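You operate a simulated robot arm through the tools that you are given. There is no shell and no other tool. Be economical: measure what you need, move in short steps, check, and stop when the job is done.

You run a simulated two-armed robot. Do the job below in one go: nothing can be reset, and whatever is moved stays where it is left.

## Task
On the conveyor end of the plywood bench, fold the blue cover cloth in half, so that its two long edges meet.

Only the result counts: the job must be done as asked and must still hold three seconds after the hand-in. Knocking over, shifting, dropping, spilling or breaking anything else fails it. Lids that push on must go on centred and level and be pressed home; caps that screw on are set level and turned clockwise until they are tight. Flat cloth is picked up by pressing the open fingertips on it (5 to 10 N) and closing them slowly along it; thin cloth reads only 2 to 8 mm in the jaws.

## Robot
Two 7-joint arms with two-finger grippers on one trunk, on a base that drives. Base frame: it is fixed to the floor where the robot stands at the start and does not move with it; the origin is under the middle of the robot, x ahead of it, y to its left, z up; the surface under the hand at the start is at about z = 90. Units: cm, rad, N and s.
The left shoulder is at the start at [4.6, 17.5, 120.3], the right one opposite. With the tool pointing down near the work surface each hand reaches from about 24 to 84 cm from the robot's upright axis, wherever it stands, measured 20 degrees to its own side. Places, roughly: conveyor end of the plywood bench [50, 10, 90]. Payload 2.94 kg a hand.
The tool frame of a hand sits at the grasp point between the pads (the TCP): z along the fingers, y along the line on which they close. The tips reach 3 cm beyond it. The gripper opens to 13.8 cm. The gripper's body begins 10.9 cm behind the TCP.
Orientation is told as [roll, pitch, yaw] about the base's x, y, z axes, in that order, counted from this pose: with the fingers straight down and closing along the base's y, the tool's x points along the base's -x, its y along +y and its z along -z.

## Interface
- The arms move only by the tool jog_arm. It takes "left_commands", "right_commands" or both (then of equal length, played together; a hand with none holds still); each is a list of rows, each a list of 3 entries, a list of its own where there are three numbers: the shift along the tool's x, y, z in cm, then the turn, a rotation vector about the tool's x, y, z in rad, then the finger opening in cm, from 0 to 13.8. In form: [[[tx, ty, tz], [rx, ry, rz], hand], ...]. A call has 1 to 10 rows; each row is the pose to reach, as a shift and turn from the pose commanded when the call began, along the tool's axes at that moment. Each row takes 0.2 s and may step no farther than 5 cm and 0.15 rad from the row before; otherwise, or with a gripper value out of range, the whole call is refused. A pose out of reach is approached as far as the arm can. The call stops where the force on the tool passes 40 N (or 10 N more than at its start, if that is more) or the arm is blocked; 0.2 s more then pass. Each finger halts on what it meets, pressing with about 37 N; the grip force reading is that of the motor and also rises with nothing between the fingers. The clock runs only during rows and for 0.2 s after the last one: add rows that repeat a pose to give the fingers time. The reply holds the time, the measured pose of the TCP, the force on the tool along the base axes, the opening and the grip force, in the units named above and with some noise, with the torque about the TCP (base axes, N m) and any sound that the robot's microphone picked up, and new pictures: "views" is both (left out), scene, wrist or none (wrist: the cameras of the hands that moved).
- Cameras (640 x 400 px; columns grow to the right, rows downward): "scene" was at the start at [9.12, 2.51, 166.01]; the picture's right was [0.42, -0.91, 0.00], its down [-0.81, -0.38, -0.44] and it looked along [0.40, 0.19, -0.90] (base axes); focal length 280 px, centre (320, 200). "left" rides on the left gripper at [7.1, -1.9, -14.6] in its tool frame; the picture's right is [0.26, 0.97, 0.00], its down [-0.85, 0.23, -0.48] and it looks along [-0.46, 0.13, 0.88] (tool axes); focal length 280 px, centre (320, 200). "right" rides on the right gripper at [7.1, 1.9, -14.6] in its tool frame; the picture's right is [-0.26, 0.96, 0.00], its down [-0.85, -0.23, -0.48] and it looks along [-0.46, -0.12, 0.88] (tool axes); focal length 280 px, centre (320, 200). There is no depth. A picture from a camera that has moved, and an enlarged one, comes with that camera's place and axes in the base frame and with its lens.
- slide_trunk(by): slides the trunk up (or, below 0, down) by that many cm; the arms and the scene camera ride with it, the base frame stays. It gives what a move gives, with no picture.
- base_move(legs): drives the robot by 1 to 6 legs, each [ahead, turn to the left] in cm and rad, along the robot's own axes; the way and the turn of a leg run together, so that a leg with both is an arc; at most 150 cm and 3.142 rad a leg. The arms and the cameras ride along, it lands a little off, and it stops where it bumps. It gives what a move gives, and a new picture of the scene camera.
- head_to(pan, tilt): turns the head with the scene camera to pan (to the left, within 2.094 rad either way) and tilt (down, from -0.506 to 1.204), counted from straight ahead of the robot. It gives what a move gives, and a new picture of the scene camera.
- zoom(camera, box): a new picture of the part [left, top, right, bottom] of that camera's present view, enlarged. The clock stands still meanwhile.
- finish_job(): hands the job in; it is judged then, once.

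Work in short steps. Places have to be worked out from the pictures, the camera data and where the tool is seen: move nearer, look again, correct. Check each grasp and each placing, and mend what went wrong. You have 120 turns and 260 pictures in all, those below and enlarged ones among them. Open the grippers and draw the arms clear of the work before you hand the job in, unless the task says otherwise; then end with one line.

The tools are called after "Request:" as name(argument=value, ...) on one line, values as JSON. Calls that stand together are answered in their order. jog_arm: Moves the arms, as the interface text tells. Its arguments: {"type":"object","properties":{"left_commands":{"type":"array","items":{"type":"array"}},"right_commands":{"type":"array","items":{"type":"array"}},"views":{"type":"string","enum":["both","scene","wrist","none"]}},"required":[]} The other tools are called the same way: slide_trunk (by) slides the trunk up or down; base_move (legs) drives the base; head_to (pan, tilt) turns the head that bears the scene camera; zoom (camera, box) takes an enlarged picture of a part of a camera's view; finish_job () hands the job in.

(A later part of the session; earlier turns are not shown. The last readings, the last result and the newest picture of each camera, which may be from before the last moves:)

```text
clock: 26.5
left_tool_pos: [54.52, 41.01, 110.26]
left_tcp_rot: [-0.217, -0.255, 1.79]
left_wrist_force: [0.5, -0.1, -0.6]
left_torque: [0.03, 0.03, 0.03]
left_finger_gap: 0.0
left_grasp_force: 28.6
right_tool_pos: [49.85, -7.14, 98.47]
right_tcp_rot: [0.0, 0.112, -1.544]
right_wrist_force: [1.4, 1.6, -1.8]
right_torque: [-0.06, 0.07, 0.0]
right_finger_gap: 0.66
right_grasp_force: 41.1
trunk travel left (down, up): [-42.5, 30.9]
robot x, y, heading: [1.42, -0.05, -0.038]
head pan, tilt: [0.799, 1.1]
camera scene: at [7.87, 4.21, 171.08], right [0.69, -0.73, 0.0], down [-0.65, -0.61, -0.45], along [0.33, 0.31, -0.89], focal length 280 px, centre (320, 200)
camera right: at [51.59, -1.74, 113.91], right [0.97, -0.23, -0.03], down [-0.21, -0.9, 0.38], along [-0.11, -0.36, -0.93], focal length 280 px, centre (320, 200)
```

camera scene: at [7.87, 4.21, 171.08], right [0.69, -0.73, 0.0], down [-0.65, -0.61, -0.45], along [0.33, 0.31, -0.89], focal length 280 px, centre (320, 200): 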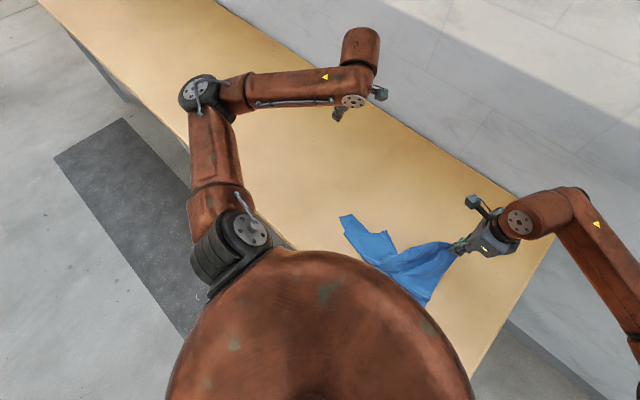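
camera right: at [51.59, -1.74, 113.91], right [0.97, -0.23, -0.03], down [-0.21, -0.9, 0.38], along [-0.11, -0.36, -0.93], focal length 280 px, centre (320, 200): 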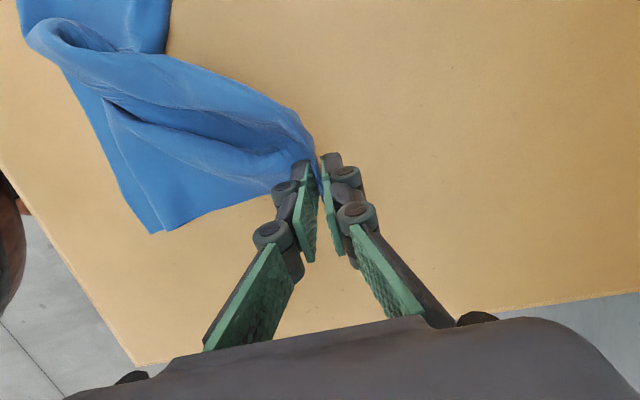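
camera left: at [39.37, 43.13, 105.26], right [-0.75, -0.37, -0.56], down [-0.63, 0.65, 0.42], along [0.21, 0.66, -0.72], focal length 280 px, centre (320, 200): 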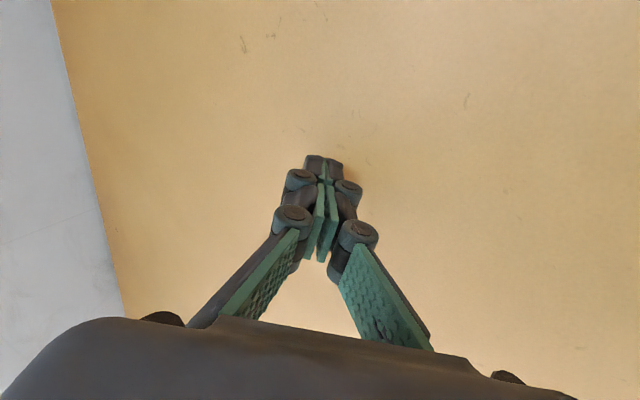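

The cloth is unfolding well, with the near right corner at about [32, -11]. I pull the corner on to x≈59 and then look.

Request:
jog_arm(right_commands=[[[-0.2, 2, 0], [0, 0, 0], 0], [[-0.4, 4, 0], [0, 0, 0], 0], [[-0.6, 6, 0.5], [0, 0, 0], 0], [[-0.8, 8, 1.5], [0, 0, 0], 0], [[-1, 9.5, 3], [0, 0, 0], 0], [[-1, 9.8, 4], [0, 0, 0], 0]], views="both")

```text
clock: 27.9
left_tool_pos: [54.4, 41.1, 110.2]
left_tcp_rot: [-0.216, -0.256, 1.791]
left_wrist_force: [0.0, 0.1, 0.0]
left_torque: [-0.02, -0.03, -0.02]
left_finger_gap: 0.0
left_grasp_force: 28.3
right_tool_pos: [59.64, -7.42, 94.5]
right_tcp_rot: [-0.001, 0.111, -1.544]
right_wrist_force: [-0.3, -0.6, 1.4]
right_torque: [0.05, 0.02, 0.0]
right_finger_gap: 0.48
right_grasp_force: 29.6
trunk travel left (down, up): [-42.5, 30.9]
robot x, y, heading: [1.52, 0.06, -0.042]
head pan, tilt: [0.799, 1.1]
camera scene: at [7.8, 4.19, 171.09], right [0.69, -0.73, 0.0], down [-0.65, -0.61, -0.45], along [0.33, 0.31, -0.89], focal length 280 px, centre (320, 200)
camera right: at [61.42, -2.0, 109.86], right [0.97, -0.24, -0.03], down [-0.21, -0.9, 0.38], along [-0.11, -0.36, -0.93], focal length 280 px, centre (320, 200)
```

scene: 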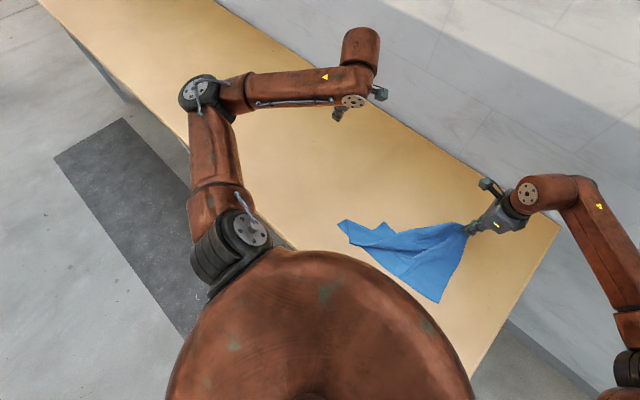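
right: 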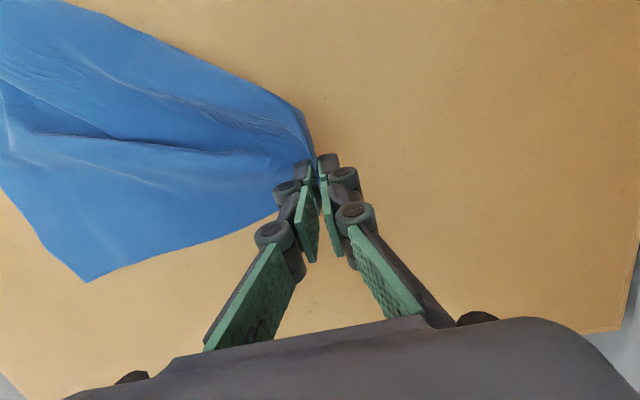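

The right half is mostly open again. I zoom in to understand the left part of the cloth.

Request:
zoom(camera="scene", box=[300, 180, 500, 320])

```text
2.86 times, centred on (400, 250) of scene
camera zoom: at [7.8, 4.19, 171.09], right [0.69, -0.73, 0.0], down [-0.65, -0.61, -0.45], along [0.33, 0.31, -0.89], focal length 799 px, centre (91, 57)
```

zoom: 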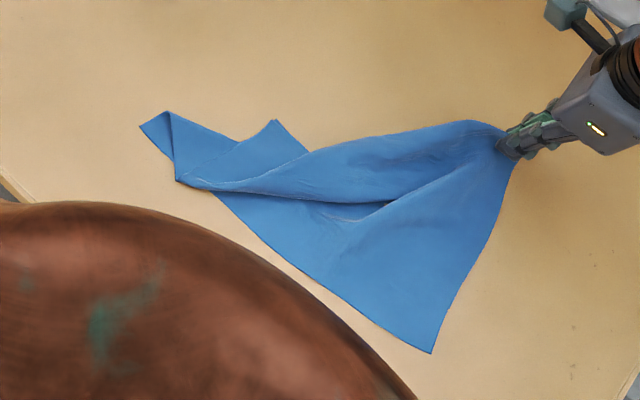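

The near-left corner is at about [35, 23], with the far-left corner apparently flipped in to about [46, 12]. I lay the right corner down, release it and lift. After that I'll back the base up for more working room.

Request:
jog_arm(right_commands=[[[0, 0.2, 0.6], [0, 0, 0], 0], [[0, 0.2, 1.1], [0, 0, 0], 0], [[0, 0.2, 1.1], [0, 0, 0], 0.8], [[0, 0.2, 1.0], [0, 0, 0], 1.5], [[0, 0.2, 0.5], [0, 0, 0], 2.2], [[0, 0.2, -1], [0, 0, 0], 2.5], [[0, 0.2, -4], [0, 0, 0], 3], [[0, 0.2, -8], [0, 0, 0], 3], [[0, 0.2, -12], [0, 0, 0], 3]], views="wrist")

```text
clock: 29.9
left_tool_pos: [54.28, 41.02, 110.3]
left_tcp_rot: [-0.216, -0.254, 1.791]
left_wrist_force: [-0.1, 0.7, -0.2]
left_torque: [0.0, 0.0, 0.01]
left_finger_gap: 0.0
left_grasp_force: 28.2
right_tool_pos: [59.87, -9.03, 106.45]
right_tcp_rot: [-0.001, 0.109, -1.543]
right_wrist_force: [0.0, -0.8, -0.1]
right_torque: [0.01, -0.03, -0.01]
right_finger_gap: 2.98
right_grasp_force: 0.1
trunk travel left (down, up): [-42.5, 30.9]
robot x, y, heading: [1.5, -0.03, -0.041]
head pan, tilt: [0.799, 1.1]
camera right: at [61.58, -3.53, 121.75], right [0.97, -0.24, -0.03], down [-0.21, -0.9, 0.38], along [-0.12, -0.36, -0.92], focal length 280 px, centre (320, 200)
```

right: 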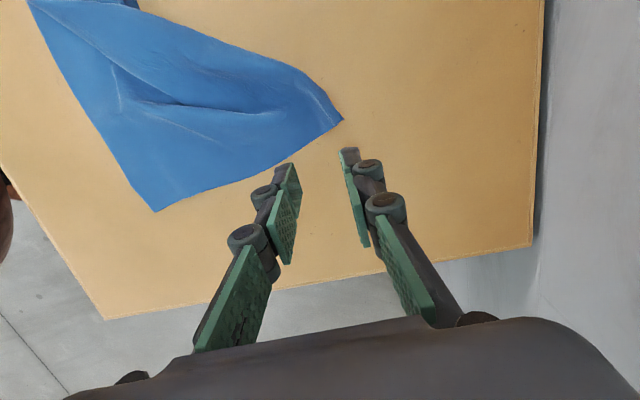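

The right corner is released cleanly. I drive back 13 cm and correct the heading.

Request:
base_move(legs=[[-13, 0.04]])

Request:
head_to(pan=0.2, tilt=0.95)

```text
clock: 31.2
left_tool_pos: [42.93, 43.23, 109.33]
left_tcp_rot: [-0.191, -0.258, 1.822]
left_wrist_force: [-2.3, -0.1, -0.6]
left_torque: [0.07, -0.22, -0.05]
left_finger_gap: 0.01
left_grasp_force: 27.8
right_tool_pos: [50.25, -6.3, 105.22]
right_tcp_rot: [-0.028, 0.111, -1.511]
right_wrist_force: [-1.5, -0.1, -0.2]
right_torque: [0.0, -0.3, -0.05]
right_finger_gap: 2.98
right_grasp_force: 0.0
trunk travel left (down, up): [-42.5, 30.9]
robot x, y, heading: [-11.13, 0.67, -0.004]
head pan, tilt: [0.799, 1.1]
camera scene: at [1.56, 4.74, 171.34], right [0.71, -0.7, -0.03], down [-0.64, -0.64, -0.43], along [0.28, 0.32, -0.9], focal length 280 px, centre (320, 200)
```

scene: 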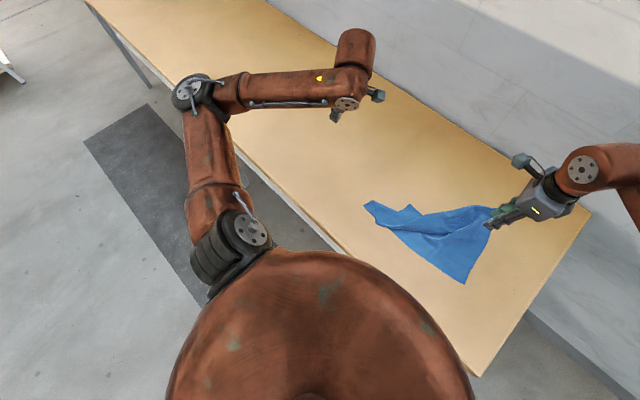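

```text
clock: 32.2
left_tool_pos: [37.1, 43.31, 111.45]
left_tcp_rot: [-0.245, -0.247, 1.834]
left_wrist_force: [0.0, 0.3, 1.3]
left_torque: [-0.08, 0.01, -0.06]
left_finger_gap: 0.01
left_grasp_force: 28.5
right_tool_pos: [44.45, -6.07, 107.73]
right_tcp_rot: [0.025, 0.108, -1.496]
right_wrist_force: [0.7, 0.4, 1.4]
right_torque: [-0.1, -0.04, 0.03]
right_finger_gap: 2.96
right_grasp_force: 0.0
trunk travel left (down, up): [-42.5, 30.9]
robot x, y, heading: [-11.24, 0.32, -0.003]
head pan, tilt: [0.201, 0.949]
camera scene: at [-4.02, 1.77, 172.21], right [0.2, -0.98, 0.0], down [-0.79, -0.16, -0.59], along [0.58, 0.11, -0.81], focal length 280 px, centre (320, 200)
```

scene: 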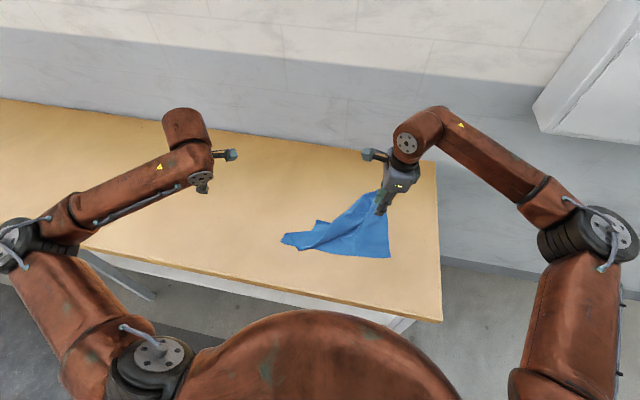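

This view is much clearer. I zoom on the cloth.

Request:
zoom(camera="scene", box=[260, 170, 420, 270])

```text
4.00 times, centred on (340, 220) of scene
camera zoom: at [-4.02, 1.77, 172.21], right [0.2, -0.98, 0.0], down [-0.79, -0.16, -0.59], along [0.58, 0.11, -0.81], focal length 1119 px, centre (240, 120)
```

zoom: 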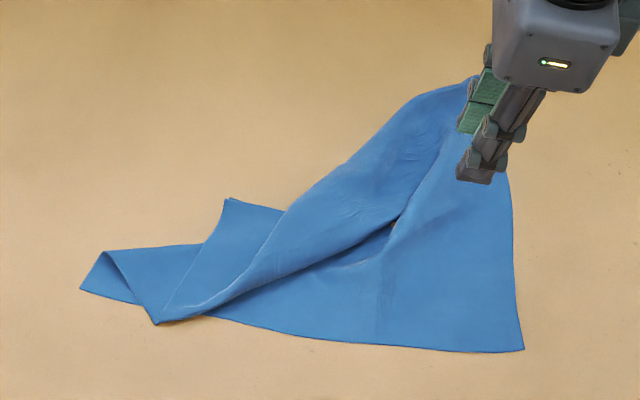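

Reading the zoom: the near edge lies straight, from [37.4,-13.3] to [35.3,22.4], and the far right corner is at [62,-7]. The far-left corner lies face up but shifted to about [46.4, 12.6]. I bring the left hand over it with its tilt corrected, and move the right hand out of the way.

Request:
jog_arm(left_commands=[[[1.7, 0.1, 0.1], [-0.02, 0.03, 0.02], 1], [[3.4, 0.1, 0.2], [-0.04, 0.06, 0.05], 2], [[5.1, 0.2, 0.3], [-0.06, 0.09, 0.07], 3], [[6.8, 0.2, 0.4], [-0.085, 0.11, 0.09], 3], [[8.5, 0.3, 0.6], [-0.11, 0.14, 0.12], 3], [[10.2, 0.4, 0.7], [-0.13, 0.17, 0.14], 3], [[11.9, 0.4, 0.8], [-0.15, 0.2, 0.16], 3], [[13.6, 0.5, 0.9], [-0.17, 0.22, 0.185], 3], [[15.3, 0.5, 1.0], [-0.19, 0.25, 0.21], 3], [[17, 0.6, 1.1], [-0.2125, 0.279, 0.233], 3]], right_commands=[[[-0.8, 1, 0], [0, 0, 0], 3], [[-1.6, 2, 0], [0, -0.02, 0.01], 3], [[-2.4, 3, 0], [0, -0.04, 0.02], 3], [[-3.2, 4, 0], [0, -0.06, 0.03], 3], [[-4, 5, 0], [0.01, -0.08, 0.04], 3], [[-4.8, 6, 0], [0.01, -0.09, 0.05], 3], [[-5.6, 7, 0], [0.02, -0.1, 0.06], 3], [[-6.4, 8, 0], [0.025, -0.108, 0.07], 3], [[-7.2, 9, 0], [0.025, -0.108, 0.075], 3], [[-8, 10, 0], [0.025, -0.108, 0.075], 3]], views="none")

```text
clock: 33.0
left_tool_pos: [35.08, 38.87, 110.73]
left_tcp_rot: [-0.195, -0.19, 1.754]
left_wrist_force: [1.1, 0.1, -0.5]
left_torque: [0.03, 0.16, 0.06]
left_finger_gap: 2.99
left_grasp_force: 0.1
right_tool_pos: [44.5, -8.75, 108.57]
right_tcp_rot: [0.057, 0.071, -1.522]
right_wrist_force: [0.2, 0.3, -1.2]
right_torque: [0.05, 0.2, 0.04]
right_finger_gap: 3.0
right_grasp_force: 0.0
trunk travel left (down, up): [-42.5, 30.9]
robot x, y, heading: [-11.18, 0.27, 0.002]
head pan, tilt: [0.201, 0.949]
stopped in row 4 (right hand): the arm was blocked; the commanded pose is now the measured one
```

The jog stopped because the body still sways from the drive. I let it settle with a small head move, then go on.

Request:
head_to(pan=0.1, tilt=1.0)

Request:
head_to(pan=0.15, tilt=0.95)

```text
clock: 33.6
left_tool_pos: [37.5, 38.7, 110.32]
left_tcp_rot: [-0.178, -0.183, 1.751]
left_wrist_force: [-1.5, -0.5, 0.3]
left_torque: [0.06, -0.05, 0.03]
left_finger_gap: 2.99
left_grasp_force: 0.1
right_tool_pos: [46.68, -8.4, 107.76]
right_tcp_rot: [0.034, 0.071, -1.525]
right_wrist_force: [-0.3, -0.4, -0.3]
right_torque: [-0.01, -0.02, -0.02]
right_finger_gap: 3.02
right_grasp_force: 0.0
trunk travel left (down, up): [-42.5, 30.9]
robot x, y, heading: [-10.95, 0.54, -0.002]
head pan, tilt: [0.099, 1.0]
camera scene: at [1.02, 0.89, 171.86], right [0.1, -1.0, 0.0], down [-0.85, -0.08, -0.52], along [0.52, 0.05, -0.85], focal length 280 px, centre (320, 200)
```

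scene: 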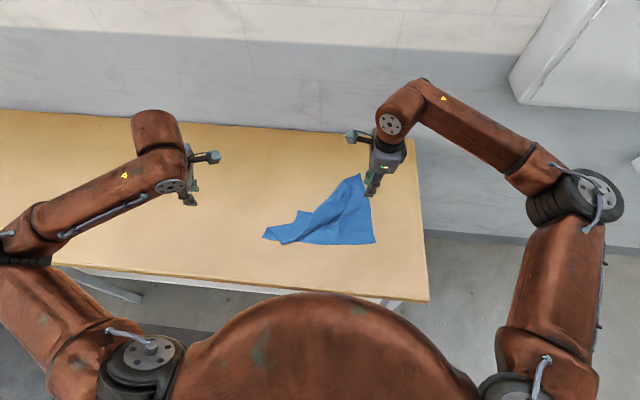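

```text
clock: 34.3
left_tool_pos: [37.6, 38.76, 110.06]
left_tcp_rot: [-0.178, -0.18, 1.751]
left_wrist_force: [-0.4, -1.2, 0.4]
left_torque: [0.03, 0.08, 0.01]
left_finger_gap: 3.0
left_grasp_force: 0.1
right_tool_pos: [46.8, -8.41, 107.67]
right_tcp_rot: [0.033, 0.072, -1.524]
right_wrist_force: [0.3, -0.3, -0.6]
right_torque: [0.05, 0.06, 0.01]
right_finger_gap: 2.98
right_grasp_force: 0.1
trunk travel left (down, up): [-42.5, 30.9]
robot x, y, heading: [-10.95, 0.43, -0.003]
head pan, tilt: [0.15, 0.949]
camera scene: at [-0.85, 1.31, 172.12], right [0.15, -0.99, 0.0], down [-0.81, -0.12, -0.57], along [0.57, 0.08, -0.82], focal length 280 px, centre (320, 200)
```

scene: 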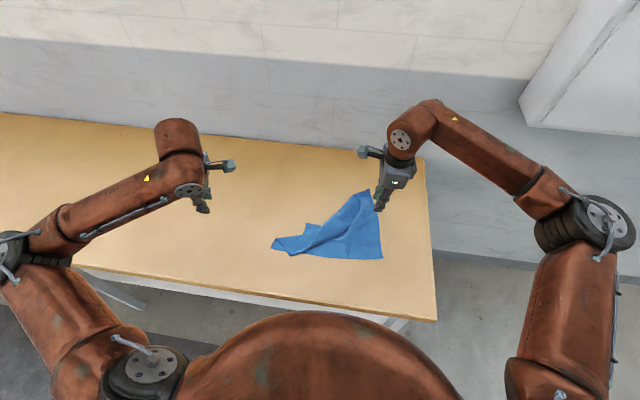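

It has settled. I continue the approach of the left hand to above the far-left corner, with the right hand moving outward.

Request:
jog_arm(left_commands=[[[1.5, -0.1, 0], [-0.016, 0.02, 0.016], 3], [[4, -0.2, 0], [-0.03, 0.04, 0.03], 3], [[7, -0.4, 0.2], [-0.05, 0.06, 0.05], 3], [[10.3, -0.5, 0.4], [-0.065, 0.08, 0.065], 3], [[13.8, -0.7, 0.8], [-0.08, 0.1, 0.08], 3], [[17.3, -0.9, 1.3], [-0.1, 0.12, 0.1], 3], [[20.8, -1.1, 2], [-0.115, 0.14, 0.115], 3], [[24.3, -1.3, 3], [-0.13, 0.16, 0.13], 3], [[27.4, -1.5, 4], [-0.15, 0.18, 0.15], 3], [[29.9, -1.64, 5.2], [-0.162, 0.196, 0.164], 3]], right_commands=[[[-0.5, 0.5, 0], [0, -0.01, 0], 3], [[-1.2, 1.2, 0], [0, -0.02, 0.01], 3], [[-2, 2, 0], [0, -0.03, 0.02], 3], [[-3, 3, 0], [0.01, -0.04, 0.03], 3], [[-4, 4, 0], [0.02, -0.05, 0.04], 3], [[-5, 5, 0], [0.03, -0.06, 0.05], 3], [[-6, 6, 0], [0.03, -0.07, 0.05], 3], [[-7, 7, 0], [0.03, -0.07, 0.05], 3], [[-7.6, 7.6, 0], [0.03, -0.07, 0.05], 3], [[-8, 8, 0], [0.03, -0.07, 0.05], 3]], views="both")

```text
clock: 36.5
left_tool_pos: [44.2, 11.14, 100.44]
left_tcp_rot: [-0.006, -0.002, 1.57]
left_wrist_force: [-0.9, 0.1, 0.1]
left_torque: [0.03, 0.01, -0.02]
left_finger_gap: 2.99
left_grasp_force: 0.1
right_tool_pos: [54.1, -16.25, 107.76]
right_tcp_rot: [0.01, 0.003, -1.575]
right_wrist_force: [0.4, -0.8, 0.3]
right_torque: [0.04, 0.05, 0.01]
right_finger_gap: 3.01
right_grasp_force: 0.2
trunk travel left (down, up): [-42.5, 30.9]
robot x, y, heading: [-11.03, 0.35, -0.005]
head pan, tilt: [0.15, 0.949]
camera scene: at [-2.43, 1.12, 172.1], right [0.15, -0.99, 0.0], down [-0.8, -0.12, -0.58], along [0.58, 0.09, -0.81], focal length 280 px, centre (320, 200)
camera right: at [55.89, -9.24, 122.35], right [0.96, -0.27, 0.01], down [-0.24, -0.85, 0.47], along [-0.12, -0.46, -0.88], focal length 280 px, centre (320, 200)
camera left: at [46.15, 4.04, 115.0], right [-0.97, -0.26, -0.01], down [-0.23, 0.85, 0.48], along [-0.12, 0.46, -0.88], focal length 280 px, centre (320, 200)
```

scene: 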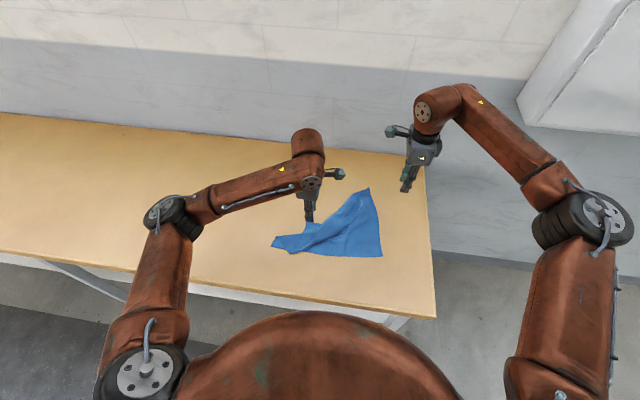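
right: 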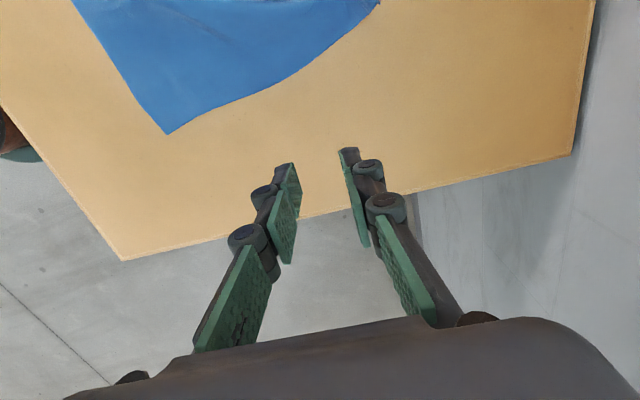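
left: 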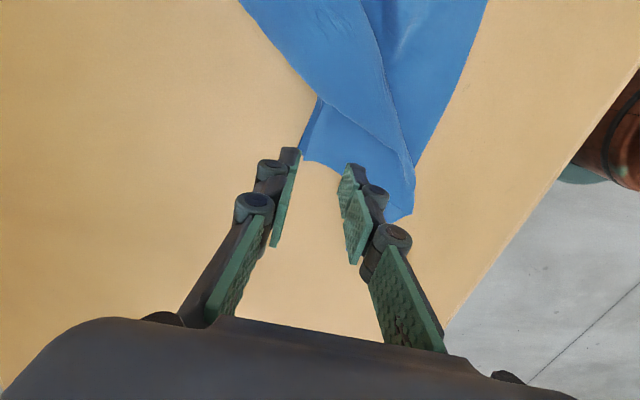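

The far-left corner is at about [45.5, 12.9], its edge at x≈45.4, so the hand at x=44.2 straddles it properly. I descend.

Request:
jog_arm(left_commands=[[[0, 0, 2.5], [0, 0, 0], 3], [[0, 0, 5], [0, 0, 0], 3], [[0, 0, 6.5], [0, 0, 0], 3], [[0, 0, 7.1], [0, 0, 0], 3], [[0, 0, 7.3], [0, 0, 0], 3], [[0, 0, 7.3], [0, 0, 0], 3]], views="wrist")

```text
clock: 37.9
left_tool_pos: [44.13, 11.14, 93.1]
left_tcp_rot: [-0.008, -0.001, 1.572]
left_wrist_force: [-0.5, 0.1, 3.0]
left_torque: [0.01, 0.12, -0.03]
left_finger_gap: 3.01
left_grasp_force: 0.4
right_tool_pos: [54.22, -16.01, 107.73]
right_tcp_rot: [0.011, 0.002, -1.575]
right_wrist_force: [0.7, -0.7, 0.1]
right_torque: [0.0, 0.01, -0.01]
right_finger_gap: 2.98
right_grasp_force: 0.0
trunk travel left (down, up): [-42.5, 30.9]
robot x, y, heading: [-10.93, 0.26, -0.004]
head pan, tilt: [0.15, 0.949]
camera left: at [46.17, 3.98, 107.79], right [-0.96, -0.26, -0.01], down [-0.23, 0.85, 0.48], along [-0.12, 0.46, -0.88], focal length 280 px, centre (320, 200)
```

left: 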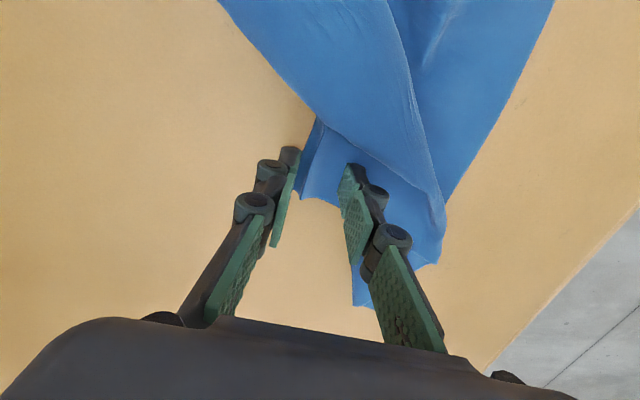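

The edge sits just inside the outer finger and there is 3 N of contact. I press to about 10 N and close slowly.

Request:
jog_arm(left_commands=[[[0, 0, 0.15], [0, 0, 0], 3], [[0, 0, 0.2], [0, 0, 0], 2.6], [[0, 0, 0.2], [0, 0, 0], 2.2], [[0, 0, 0.2], [0, 0, 0], 1.8], [[0, 0, 0.22], [0, 0, 0], 1.4], [[0, 0, 0.22], [0, 0, 0], 1.0], [[0, 0, 0.22], [0, 0, 0], 0.6], [[0, 0, 0.22], [0, 0, 0], 0.3], [[0, 0, 0.22], [0, 0, 0], 0], [[0, 0, 0.22], [0, 0, 0], 0]], views="wrist")

```text
clock: 40.1
left_tool_pos: [44.35, 11.18, 92.92]
left_tcp_rot: [-0.01, -0.002, 1.572]
left_wrist_force: [2.6, 0.4, 17.6]
left_torque: [0.05, -0.14, -0.04]
left_finger_gap: 0.27
left_grasp_force: 32.0
right_tool_pos: [53.94, -16.25, 107.76]
right_tcp_rot: [0.01, 0.003, -1.576]
right_wrist_force: [-0.1, 0.8, 0.7]
right_torque: [-0.01, -0.04, 0.01]
right_finger_gap: 2.98
right_grasp_force: 0.2
trunk travel left (down, up): [-42.5, 30.9]
robot x, y, heading: [-11.52, 0.68, -0.001]
head pan, tilt: [0.15, 0.949]
camera left: at [46.19, 4.11, 107.53], right [-0.96, -0.26, -0.01], down [-0.23, 0.85, 0.48], along [-0.12, 0.46, -0.88], focal length 280 px, centre (320, 200)
```

left: 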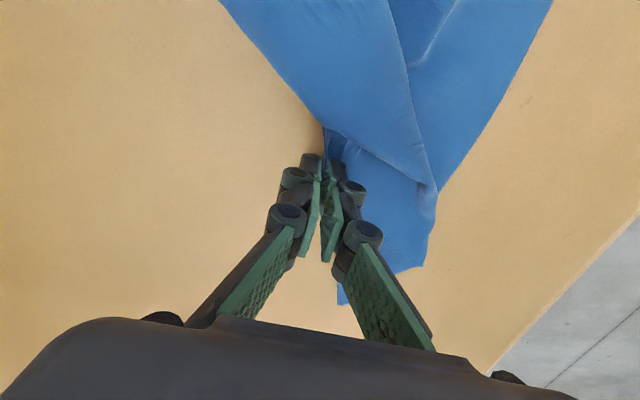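

The left hand grips (0.27 cm). I lift 6 cm and draw the corner out toward its proper place, near [61, 23], stopping part way to check.

Request:
jog_arm(left_commands=[[[0, 0, -2], [0, 0, 0], 0], [[0, 0, -4], [0, 0, 0], 0], [[0, -0.5, -6], [0, 0, 0], 0], [[-1, -2, -7.5], [0, 0, 0], 0], [[-2.5, -4, -8], [0, 0, 0], 0], [[-4, -6, -8], [0, 0, 0], 0], [[-5.5, -8, -8], [0, 0, 0], 0], [[-7, -10, -8], [0, 0, 0], 0], [[-8, -11.5, -8], [0, 0, 0], 0]], views="both")

```text
clock: 42.1
left_tool_pos: [55.86, 19.36, 100.93]
left_tcp_rot: [-0.008, 0.0, 1.572]
left_wrist_force: [0.1, 0.2, -2.3]
left_torque: [-0.02, 0.06, 0.02]
left_finger_gap: 0.54
left_grasp_force: 41.0
right_tool_pos: [54.07, -16.16, 107.65]
right_tcp_rot: [0.009, 0.003, -1.575]
right_wrist_force: [-0.7, -0.6, -0.3]
right_torque: [0.02, 0.0, 0.0]
right_finger_gap: 3.01
right_grasp_force: 0.1
trunk travel left (down, up): [-42.5, 30.9]
robot x, y, heading: [-11.12, -0.25, -0.006]
head pan, tilt: [0.15, 0.949]
camera scene: at [-2.46, 1.23, 172.11], right [0.15, -0.99, 0.0], down [-0.8, -0.12, -0.58], along [0.58, 0.09, -0.81], focal length 280 px, centre (320, 200)
camera left: at [57.8, 12.14, 115.55], right [-0.97, -0.26, -0.01], down [-0.23, 0.85, 0.47], along [-0.12, 0.46, -0.88], focal length 280 px, centre (320, 200)
```

scene: 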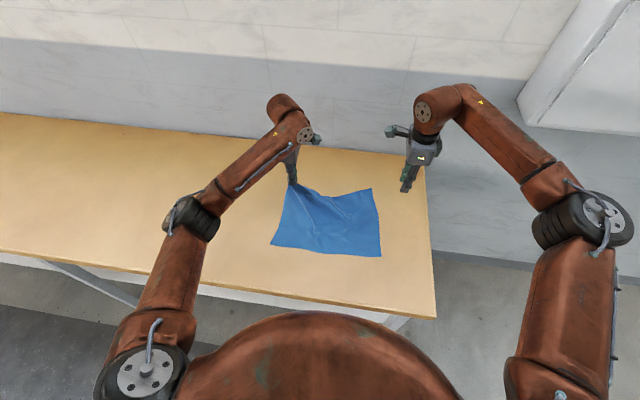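
left: 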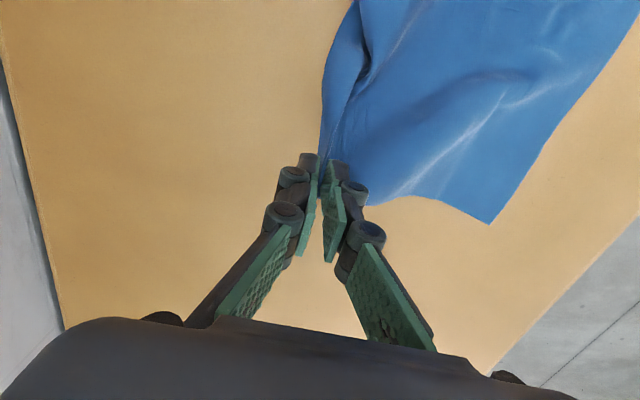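

The cloth is opening out nicely. I draw the corner on to x≈61.5, y≈23.5 and lower it almost to the table, keeping hold.

Request:
jog_arm(left_commands=[[[-1, -1.5, 1], [0, 0, 0], 0], [[-2, -3, 2.5], [0, 0, 0], 0], [[-3, -4.5, 4.5], [0, 0, 0], 0], [[-4, -5.6, 6.5], [0, 0, 0], 0], [[-4, -6.2, 7.3], [0, 0, 0], 0], [[-4, -6.2, 7.3], [0, 0, 0], 0]], views="both")

Request:
zoom(camera="scene", box=[250, 170, 410, 270])

```text
clock: 43.5
left_tool_pos: [61.99, 23.2, 93.73]
left_tcp_rot: [-0.006, -0.004, 1.57]
left_wrist_force: [2.0, -0.8, -1.9]
left_torque: [0.0, -0.11, -0.01]
left_finger_gap: 0.22
left_grasp_force: 28.7
right_tool_pos: [54.16, -16.07, 107.63]
right_tcp_rot: [0.01, 0.003, -1.575]
right_wrist_force: [-0.1, -0.2, 0.0]
right_torque: [0.02, -0.03, -0.01]
right_finger_gap: 2.98
right_grasp_force: 0.1
trunk travel left (down, up): [-42.5, 30.9]
robot x, y, heading: [-11.31, 0.41, -0.004]
head pan, tilt: [0.15, 0.949]
camera scene: at [-2.51, 1.25, 172.11], right [0.15, -0.99, 0.0], down [-0.8, -0.12, -0.58], along [0.58, 0.09, -0.81], focal length 280 px, centre (320, 200)
camera left: at [63.94, 16.1, 108.32], right [-0.97, -0.26, -0.01], down [-0.23, 0.85, 0.48], along [-0.12, 0.46, -0.88], focal length 280 px, centre (320, 200)
```

scene: 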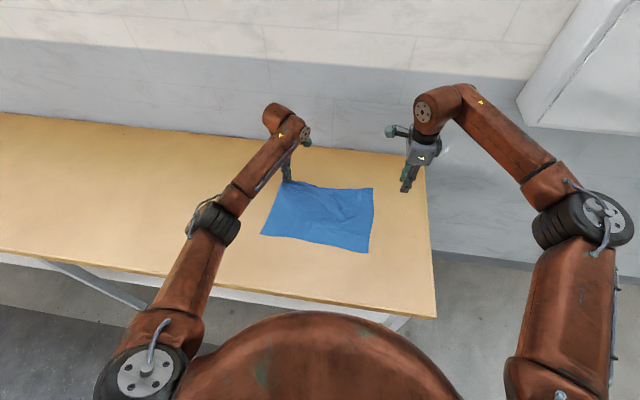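
left: 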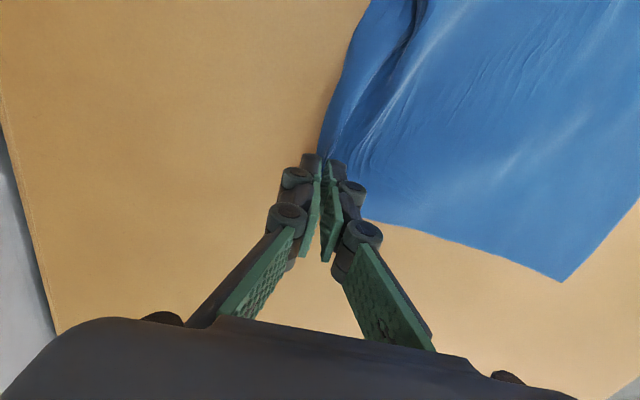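

```text
4.00 times, centred on (330, 220) of scene
camera zoom: at [-2.51, 1.25, 172.11], right [0.15, -0.99, 0.0], down [-0.8, -0.12, -0.58], along [0.58, 0.09, -0.81], focal length 1119 px, centre (280, 120)
```

zoom: 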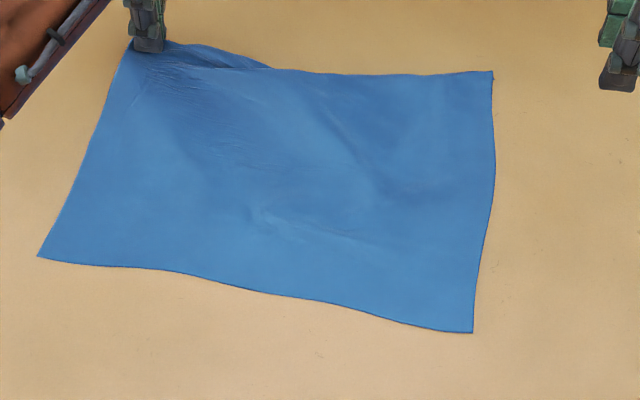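

The cloth is nearly flat again: FR [64.7,-8.4], NR [38,-8], NL [39,28]. The far-left corner should be at about [65.5,28], so I pull the left hand 2.5 cm forward and 3 cm outward, still holding.

Request:
jog_arm(left_commands=[[[-0.7, -0.6, 0], [0, 0, 0], 0], [[-1.4, -1.2, 0], [0, 0, 0], 0], [[-2.2, -1.9, 0], [0, 0, 0], 0], [[-3, -2.5, 0], [0, 0, 0], 0], [[-3, -2.5, 0], [0, 0, 0], 0]], views="none")

Request:
zoom(camera="scene", box=[250, 170, 410, 270])

```text
clock: 44.7
left_tool_pos: [64.44, 26.17, 93.82]
left_tcp_rot: [-0.004, -0.002, 1.572]
left_wrist_force: [0.4, 0.3, -1.8]
left_torque: [-0.02, -0.08, -0.02]
left_finger_gap: 0.76
left_grasp_force: 35.7
right_tool_pos: [54.07, -16.13, 107.7]
right_tcp_rot: [0.011, 0.003, -1.574]
right_wrist_force: [0.5, -0.9, 0.3]
right_torque: [-0.02, -0.01, -0.01]
right_finger_gap: 3.0
right_grasp_force: 0.0
trunk travel left (down, up): [-42.5, 30.9]
robot x, y, heading: [-11.35, 0.11, -0.006]
head pan, tilt: [0.15, 0.949]
```

```text
4.00 times, centred on (330, 220) of scene
camera zoom: at [-2.5, 1.23, 172.11], right [0.15, -0.99, 0.0], down [-0.8, -0.12, -0.58], along [0.58, 0.09, -0.81], focal length 1119 px, centre (280, 120)
```

zoom: 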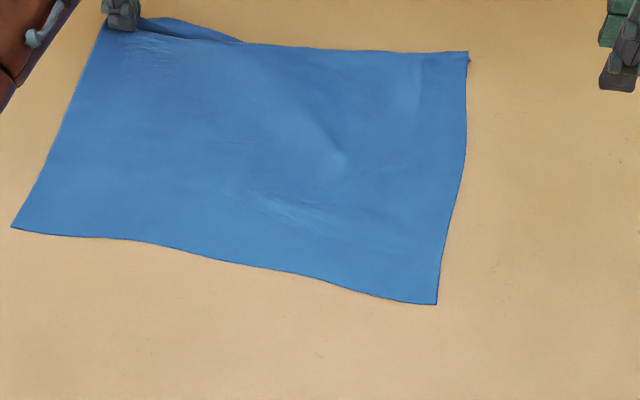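

The whole cloth slid along with the pull, since table friction is low. There is some bunching near the left pinch, so I lower, release the left hand, lift slightly and look before regripping.

Request:
jog_arm(left_commands=[[[0, 0, 0.6], [0, 0, 0], 0], [[0, 0, 0.6], [0, 0, 0], 0.8], [[0, 0, 0.6], [0, 0, 0], 1.6], [[0, 0, 0.2], [0, 0, 0], 2.4], [[0, 0, -1], [0, 0, 0], 3], [[0, 0, -4], [0, 0, 0], 3], [[0, 0, -7], [0, 0, 0], 3], [[0, 0, -9], [0, 0, 0], 3]], views="wrist")

Request:
zoom(camera="scene", box=[250, 160, 410, 260])

```text
clock: 46.5
left_tool_pos: [64.28, 26.18, 102.74]
left_tcp_rot: [-0.006, -0.002, 1.571]
left_wrist_force: [-0.1, 0.1, 0.1]
left_torque: [0.0, -0.02, 0.0]
left_finger_gap: 2.99
left_grasp_force: 0.1
right_tool_pos: [54.05, -16.22, 107.78]
right_tcp_rot: [0.012, 0.002, -1.574]
right_wrist_force: [-0.8, 0.3, 0.1]
right_torque: [0.01, -0.03, -0.02]
right_finger_gap: 3.0
right_grasp_force: 0.0
trunk travel left (down, up): [-42.5, 30.9]
robot x, y, heading: [-11.29, 0.44, -0.003]
head pan, tilt: [0.15, 0.949]
camera left: at [66.32, 19.04, 117.41], right [-0.97, -0.26, -0.01], down [-0.23, 0.85, 0.48], along [-0.12, 0.46, -0.88], focal length 280 px, centre (320, 200)
```

left: 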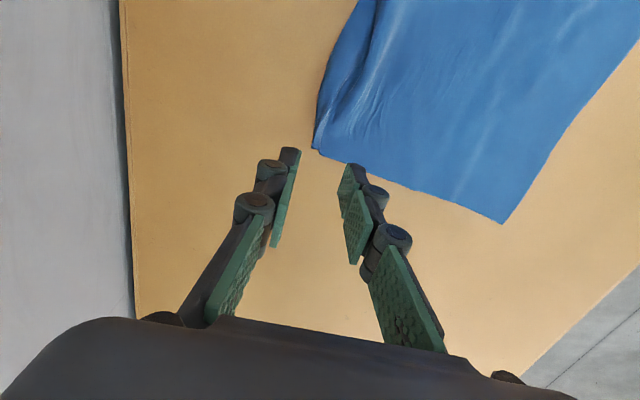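

```text
4.00 times, centred on (330, 210) of scene
camera zoom: at [-2.5, 1.17, 172.11], right [0.15, -0.99, 0.0], down [-0.8, -0.12, -0.58], along [0.58, 0.09, -0.81], focal length 1119 px, centre (280, 160)
```

zoom: 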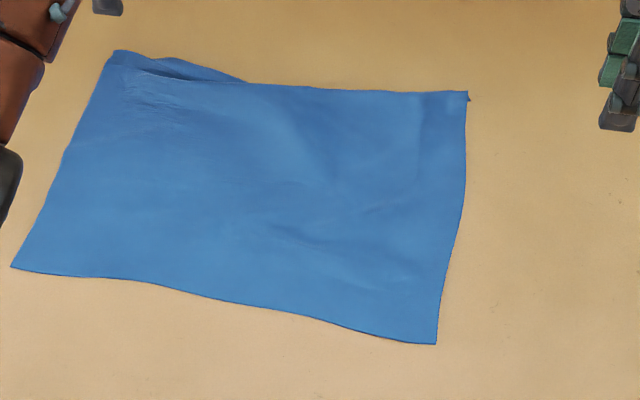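

The far-left corner lies at [64.6,27.9], about 3.5 cm short because of a pleat near the edge. I zoom to see the pleat.

Request:
zoom(camera="left", box=[290, 0, 450, 170])

```text
2.35 times, centred on (370, 85) of left
camera zoom: at [66.32, 19.04, 117.41], right [-0.97, -0.26, -0.01], down [-0.23, 0.85, 0.48], along [-0.12, 0.46, -0.88], focal length 660 px, centre (202, 471)
```

zoom: 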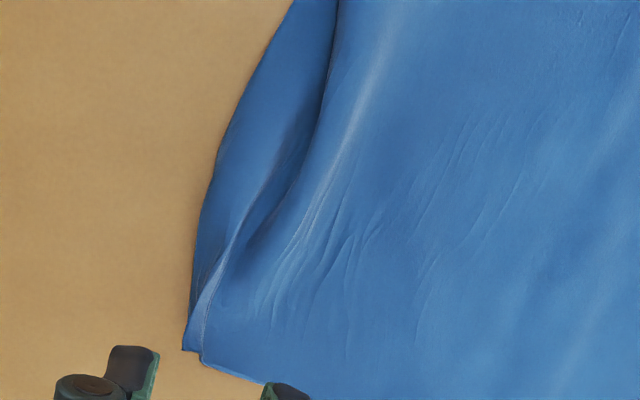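

A small standing pleat runs along the edge, about 1 cm in. Pinching the outermost strip will take it out when lifted. I bring the right hand over the far-right corner and lower the left to just above the edge.

Request:
jog_arm(left_commands=[[[0.1, 0, 1], [0, 0, 0], 2], [[0.2, -0.1, 2], [0, 0, 0], 2], [[0.4, -0.2, 3], [0, 0, 0], 2], [[0.4, -0.2, 4], [0, 0, 0], 2], [[0.4, -0.2, 5], [0, 0, 0], 2], [[0.4, -0.2, 6], [0, 0, 0], 2], [[0.4, -0.2, 7], [0, 0, 0], 2], [[0.4, -0.2, 7.5], [0, 0, 0], 2]], right_commands=[[[1.5, 1.4, 0.5], [0, 0, 0], 2], [[3, 2.8, 1], [0, 0, 0], 2], [[4.6, 4.3, 2], [0, 0, 0], 2], [[6.2, 5.8, 3], [0, 0, 0], 2], [[7.8, 7.3, 4], [0, 0, 0], 2], [[9.3, 8.8, 5], [0, 0, 0], 2], [[10.8, 10.2, 6], [0, 0, 0], 2], [[12, 11.3, 6.5], [0, 0, 0], 2]], views="both")

```text
clock: 48.3
left_tool_pos: [64.72, 25.79, 95.26]
left_tcp_rot: [-0.005, -0.002, 1.571]
left_wrist_force: [-0.1, -1.5, 0.0]
left_torque: [0.01, -0.02, -0.01]
left_finger_gap: 1.98
left_grasp_force: 0.1
right_tool_pos: [64.5, -3.92, 101.6]
right_tcp_rot: [0.012, 0.004, -1.572]
right_wrist_force: [-0.2, -0.2, 1.5]
right_torque: [-0.01, -0.03, 0.0]
right_finger_gap: 1.98
right_grasp_force: 0.0
right hand out of reach, approached as far as the arm can: row 8
trunk travel left (down, up): [-42.5, 30.9]
robot x, y, heading: [-11.26, 0.71, -0.004]
head pan, tilt: [0.15, 0.949]
camera scene: at [-2.49, 1.27, 172.11], right [0.15, -0.99, 0.0], down [-0.8, -0.12, -0.58], along [0.58, 0.09, -0.81], focal length 280 px, centre (320, 200)
camera right: at [66.19, 3.02, 116.28], right [0.96, -0.26, 0.01], down [-0.24, -0.85, 0.47], along [-0.12, -0.46, -0.88], focal length 280 px, centre (320, 200)
camera left: at [66.69, 18.66, 109.81], right [-0.96, -0.26, -0.01], down [-0.23, 0.85, 0.48], along [-0.12, 0.46, -0.88], focal length 280 px, centre (320, 200)
```

scene: 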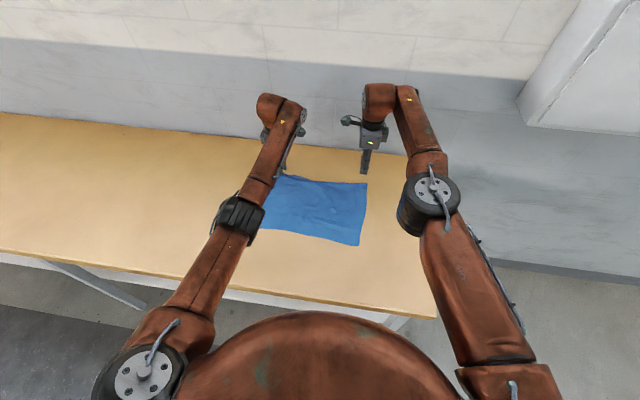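
right: 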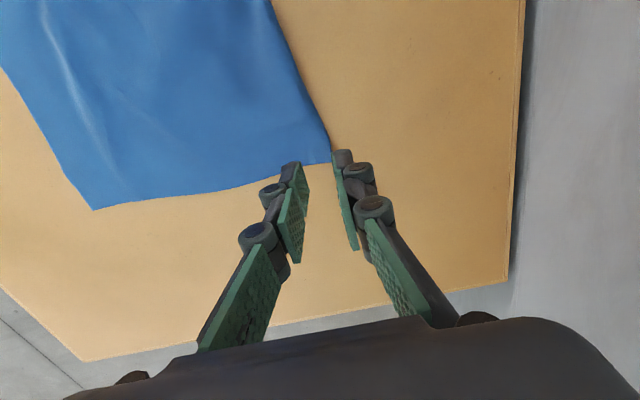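
left: 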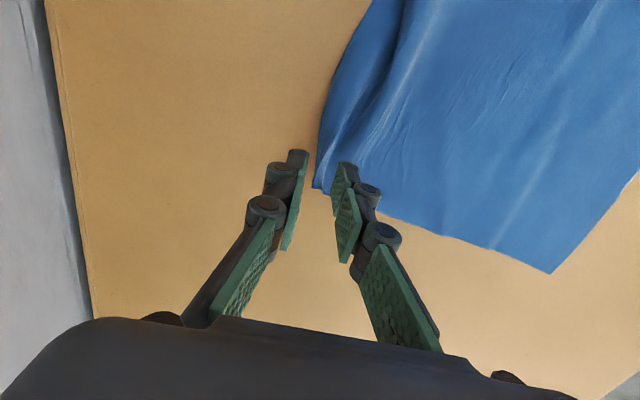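

The right hand is at the limit of its reach here. FR is at about [64.9,-6.6]. I raise both hands for safety and drive forward 6 cm.

Request:
jog_arm(left_commands=[[[0, 0, -2], [0, 0, 0], 2], [[0, 1, -4], [0, 0, 0], 2], [[0, 2, -6], [0, 0, 0], 2], [[0, 3.5, -8], [0, 0, 0], 2], [[0, 5, -10], [0, 0, 0], 2]], right_commands=[[[0, -1, -1], [0, 0, 0], 2], [[0, -2, -2], [0, 0, 0], 2], [[0, -3, -3], [0, 0, 0], 2], [[0, -4, -4], [0, 0, 0], 2], [[0, -5, -4], [0, 0, 0], 2]], views="none")

Request:
base_move(legs=[[3, 0], [3, 0]])

Request:
head_to(pan=0.2, tilt=1.05)

Request:
head_to(pan=0.15, tilt=1.0)

```text
clock: 49.5
left_tool_pos: [59.56, 25.52, 104.92]
left_tcp_rot: [-0.004, -0.001, 1.571]
left_wrist_force: [-0.6, 0.1, 0.0]
left_torque: [0.0, -0.02, 0.01]
left_finger_gap: 2.0
left_grasp_force: 0.0
right_tool_pos: [59.47, -3.76, 105.54]
right_tcp_rot: [0.01, 0.004, -1.575]
right_wrist_force: [0.3, -0.9, -0.2]
right_torque: [-0.03, -0.02, 0.02]
right_finger_gap: 1.99
right_grasp_force: 0.0
trunk travel left (down, up): [-42.5, 30.9]
robot x, y, heading: [-10.75, 0.35, -0.003]
head pan, tilt: [0.15, 0.949]
```

```text
clock: 51.3
left_tool_pos: [64.13, 25.46, 106.05]
left_tcp_rot: [-0.033, 0.002, 1.568]
left_wrist_force: [0.2, -0.4, -0.2]
left_torque: [0.01, 0.06, 0.03]
left_finger_gap: 2.03
left_grasp_force: 0.1
right_tool_pos: [63.85, -3.92, 106.64]
right_tcp_rot: [0.027, 0.002, -1.575]
right_wrist_force: [-0.1, 0.6, -0.9]
right_torque: [0.02, 0.09, -0.01]
right_finger_gap: 2.0
right_grasp_force: 0.0
trunk travel left (down, up): [-42.5, 30.9]
robot x, y, heading: [-5.27, 0.37, -0.002]
head pan, tilt: [0.15, 0.949]
stopped in leg 2: the robot was blocked; the commanded pose is now the measured one
camera scene: at [4.13, 1.25, 172.1], right [0.15, -0.99, 0.0], down [-0.81, -0.12, -0.58], along [0.57, 0.09, -0.82], focal length 280 px, centre (320, 200)
```

scene: 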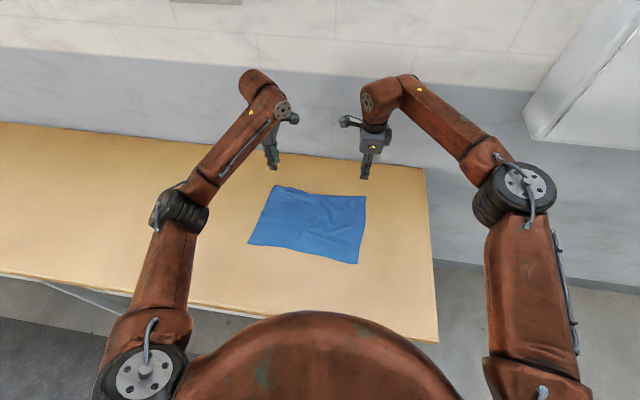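

```text
clock: 52.0
left_tool_pos: [63.9, 25.62, 106.11]
left_tcp_rot: [-0.032, 0.0, 1.569]
left_wrist_force: [0.6, -0.6, 0.3]
left_torque: [-0.01, 0.03, 0.0]
left_finger_gap: 1.99
left_grasp_force: 0.0
right_tool_pos: [63.79, -3.91, 106.8]
right_tcp_rot: [0.029, 0.003, -1.574]
right_wrist_force: [-0.4, -0.9, -0.3]
right_torque: [-0.02, 0.01, -0.02]
right_finger_gap: 2.0
right_grasp_force: 0.0
trunk travel left (down, up): [-42.5, 30.9]
robot x, y, heading: [-5.43, 0.29, -0.007]
head pan, tilt: [0.201, 1.051]
camera scene: at [3.13, 1.49, 171.39], right [0.2, -0.98, 0.0], down [-0.85, -0.17, -0.5], along [0.49, 0.1, -0.87], focal length 280 px, centre (320, 200)
```

scene: 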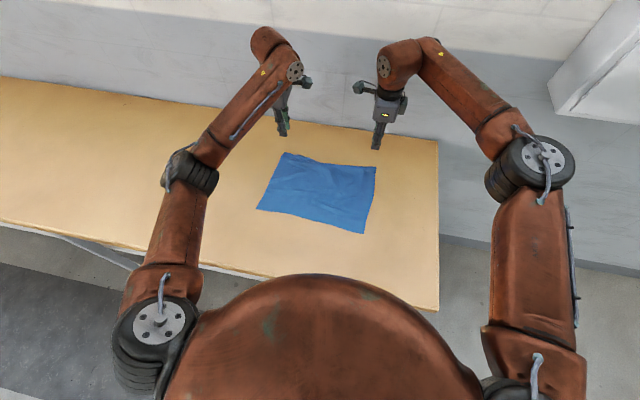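

```text
clock: 52.6
left_tool_pos: [63.69, 25.55, 106.22]
left_tcp_rot: [-0.034, 0.003, 1.569]
left_wrist_force: [0.0, 0.2, 0.1]
left_torque: [-0.04, 0.0, -0.01]
left_finger_gap: 1.98
left_grasp_force: 0.1
right_tool_pos: [63.56, -3.93, 107.12]
right_tcp_rot: [0.032, 0.004, -1.572]
right_wrist_force: [-0.1, -0.8, 0.2]
right_torque: [0.02, 0.01, 0.04]
right_finger_gap: 2.0
right_grasp_force: 0.1
trunk travel left (down, up): [-42.5, 30.9]
robot x, y, heading: [-5.39, 0.37, -0.001]
head pan, tilt: [0.15, 1.0]
camera scene: at [3.23, 1.23, 171.74], right [0.15, -0.99, 0.0], down [-0.83, -0.12, -0.54], along [0.53, 0.08, -0.84], focal length 280 px, centre (320, 200)
```

scene: 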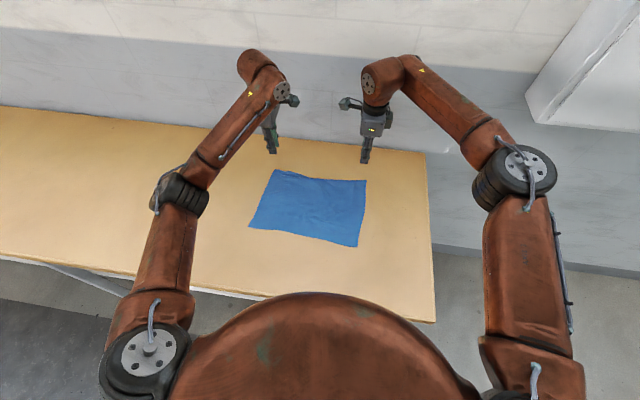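

The robot is steady now and short by about 1 cm. I lower both hands to just above the far edge, with their small tilts corrected.

Request:
jog_arm(left_commands=[[[0, -0.1, 2], [-0.01, 0, 0], 2], [[0, -0.2, 4], [-0.02, 0, 0], 2], [[0, -0.3, 6], [-0.034, 0, 0], 2], [[0, -0.4, 8], [-0.034, 0, 0], 2], [[0, -0.4, 10], [-0.034, 0, 0], 2], [[0, -0.4, 11.2], [-0.034, 0, 0], 2], [[0, -0.4, 11.2], [-0.034, 0, 0], 2]], right_commands=[[[0, 0, 2], [0.01, 0, 0], 2], [[0, 0, 4], [0.02, 0, 0], 2], [[0, 0, 6], [0.032, 0, 0], 2], [[0, 0, 8], [0.032, 0, 0], 2], [[-0.2, 0, 10], [0.032, 0, 0], 2], [[-0.2, 0, 12], [0.032, 0, 0], 2], [[-0.2, 0, 12], [0.032, 0, 0], 2]], views="wrist")

```text
clock: 54.2
left_tool_pos: [64.42, 25.78, 95.18]
left_tcp_rot: [0.003, 0.001, 1.569]
left_wrist_force: [-0.1, 0.3, 0.4]
left_torque: [0.01, 0.01, 0.02]
left_finger_gap: 2.02
left_grasp_force: 0.0
right_tool_pos: [63.99, -4.09, 94.96]
right_tcp_rot: [0.0, 0.004, -1.573]
right_wrist_force: [0.1, 0.2, -0.3]
right_torque: [0.0, -0.05, 0.01]
right_finger_gap: 2.0
right_grasp_force: 0.0
trunk travel left (down, up): [-42.5, 30.9]
robot x, y, heading: [-5.27, 0.49, -0.003]
head pan, tilt: [0.15, 1.0]
camera right: at [65.86, 2.97, 109.62], right [0.96, -0.26, 0.0], down [-0.23, -0.85, 0.47], along [-0.13, -0.46, -0.88], focal length 280 px, centre (320, 200)
camera left: at [66.46, 18.5, 109.82], right [-0.97, -0.26, 0.0], down [-0.23, 0.85, 0.48], along [-0.13, 0.46, -0.88], focal length 280 px, centre (320, 200)
```

right: 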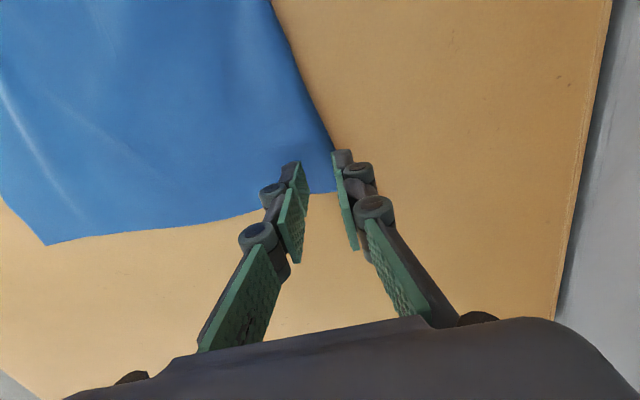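
left: 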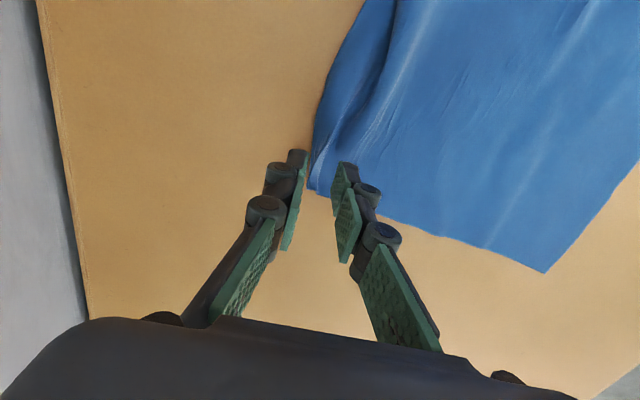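

In both hands the edge sits right at the outer finger. I descend to contact.

Request:
jog_arm(left_commands=[[[0, 0, 0.8], [0, 0, 0], 2], [[0, 0, 1.6], [0, 0, 0], 2], [[0, 0, 2.0], [0, 0, 0], 2], [[0, 0, 2.15], [0, 0, 0], 2], [[0, 0, 2.2], [0, 0, 0], 2]], right_commands=[[[0, 0, 0.7], [0, 0, 0], 2], [[0, 0, 1.4], [0, 0, 0], 2], [[0, 0, 1.8], [0, 0, 0], 2], [[0, 0, 1.95], [0, 0, 0], 2], [[0, 0, 2.0], [0, 0, 0], 2]], views="none")

```text
clock: 55.4
left_tool_pos: [64.47, 25.52, 93.12]
left_tcp_rot: [0.0, 0.0, 1.57]
left_wrist_force: [-0.7, -0.1, 3.9]
left_torque: [0.02, 0.05, 0.01]
left_finger_gap: 2.01
left_grasp_force: 0.1
right_tool_pos: [63.9, -4.09, 92.97]
right_tcp_rot: [0.001, 0.004, -1.573]
right_wrist_force: [0.7, 0.4, 4.8]
right_torque: [0.0, -0.08, 0.0]
right_finger_gap: 1.94
right_grasp_force: 0.1
trunk travel left (down, up): [-42.5, 30.9]
robot x, y, heading: [-5.25, 0.09, -0.006]
head pan, tilt: [0.15, 1.0]
```

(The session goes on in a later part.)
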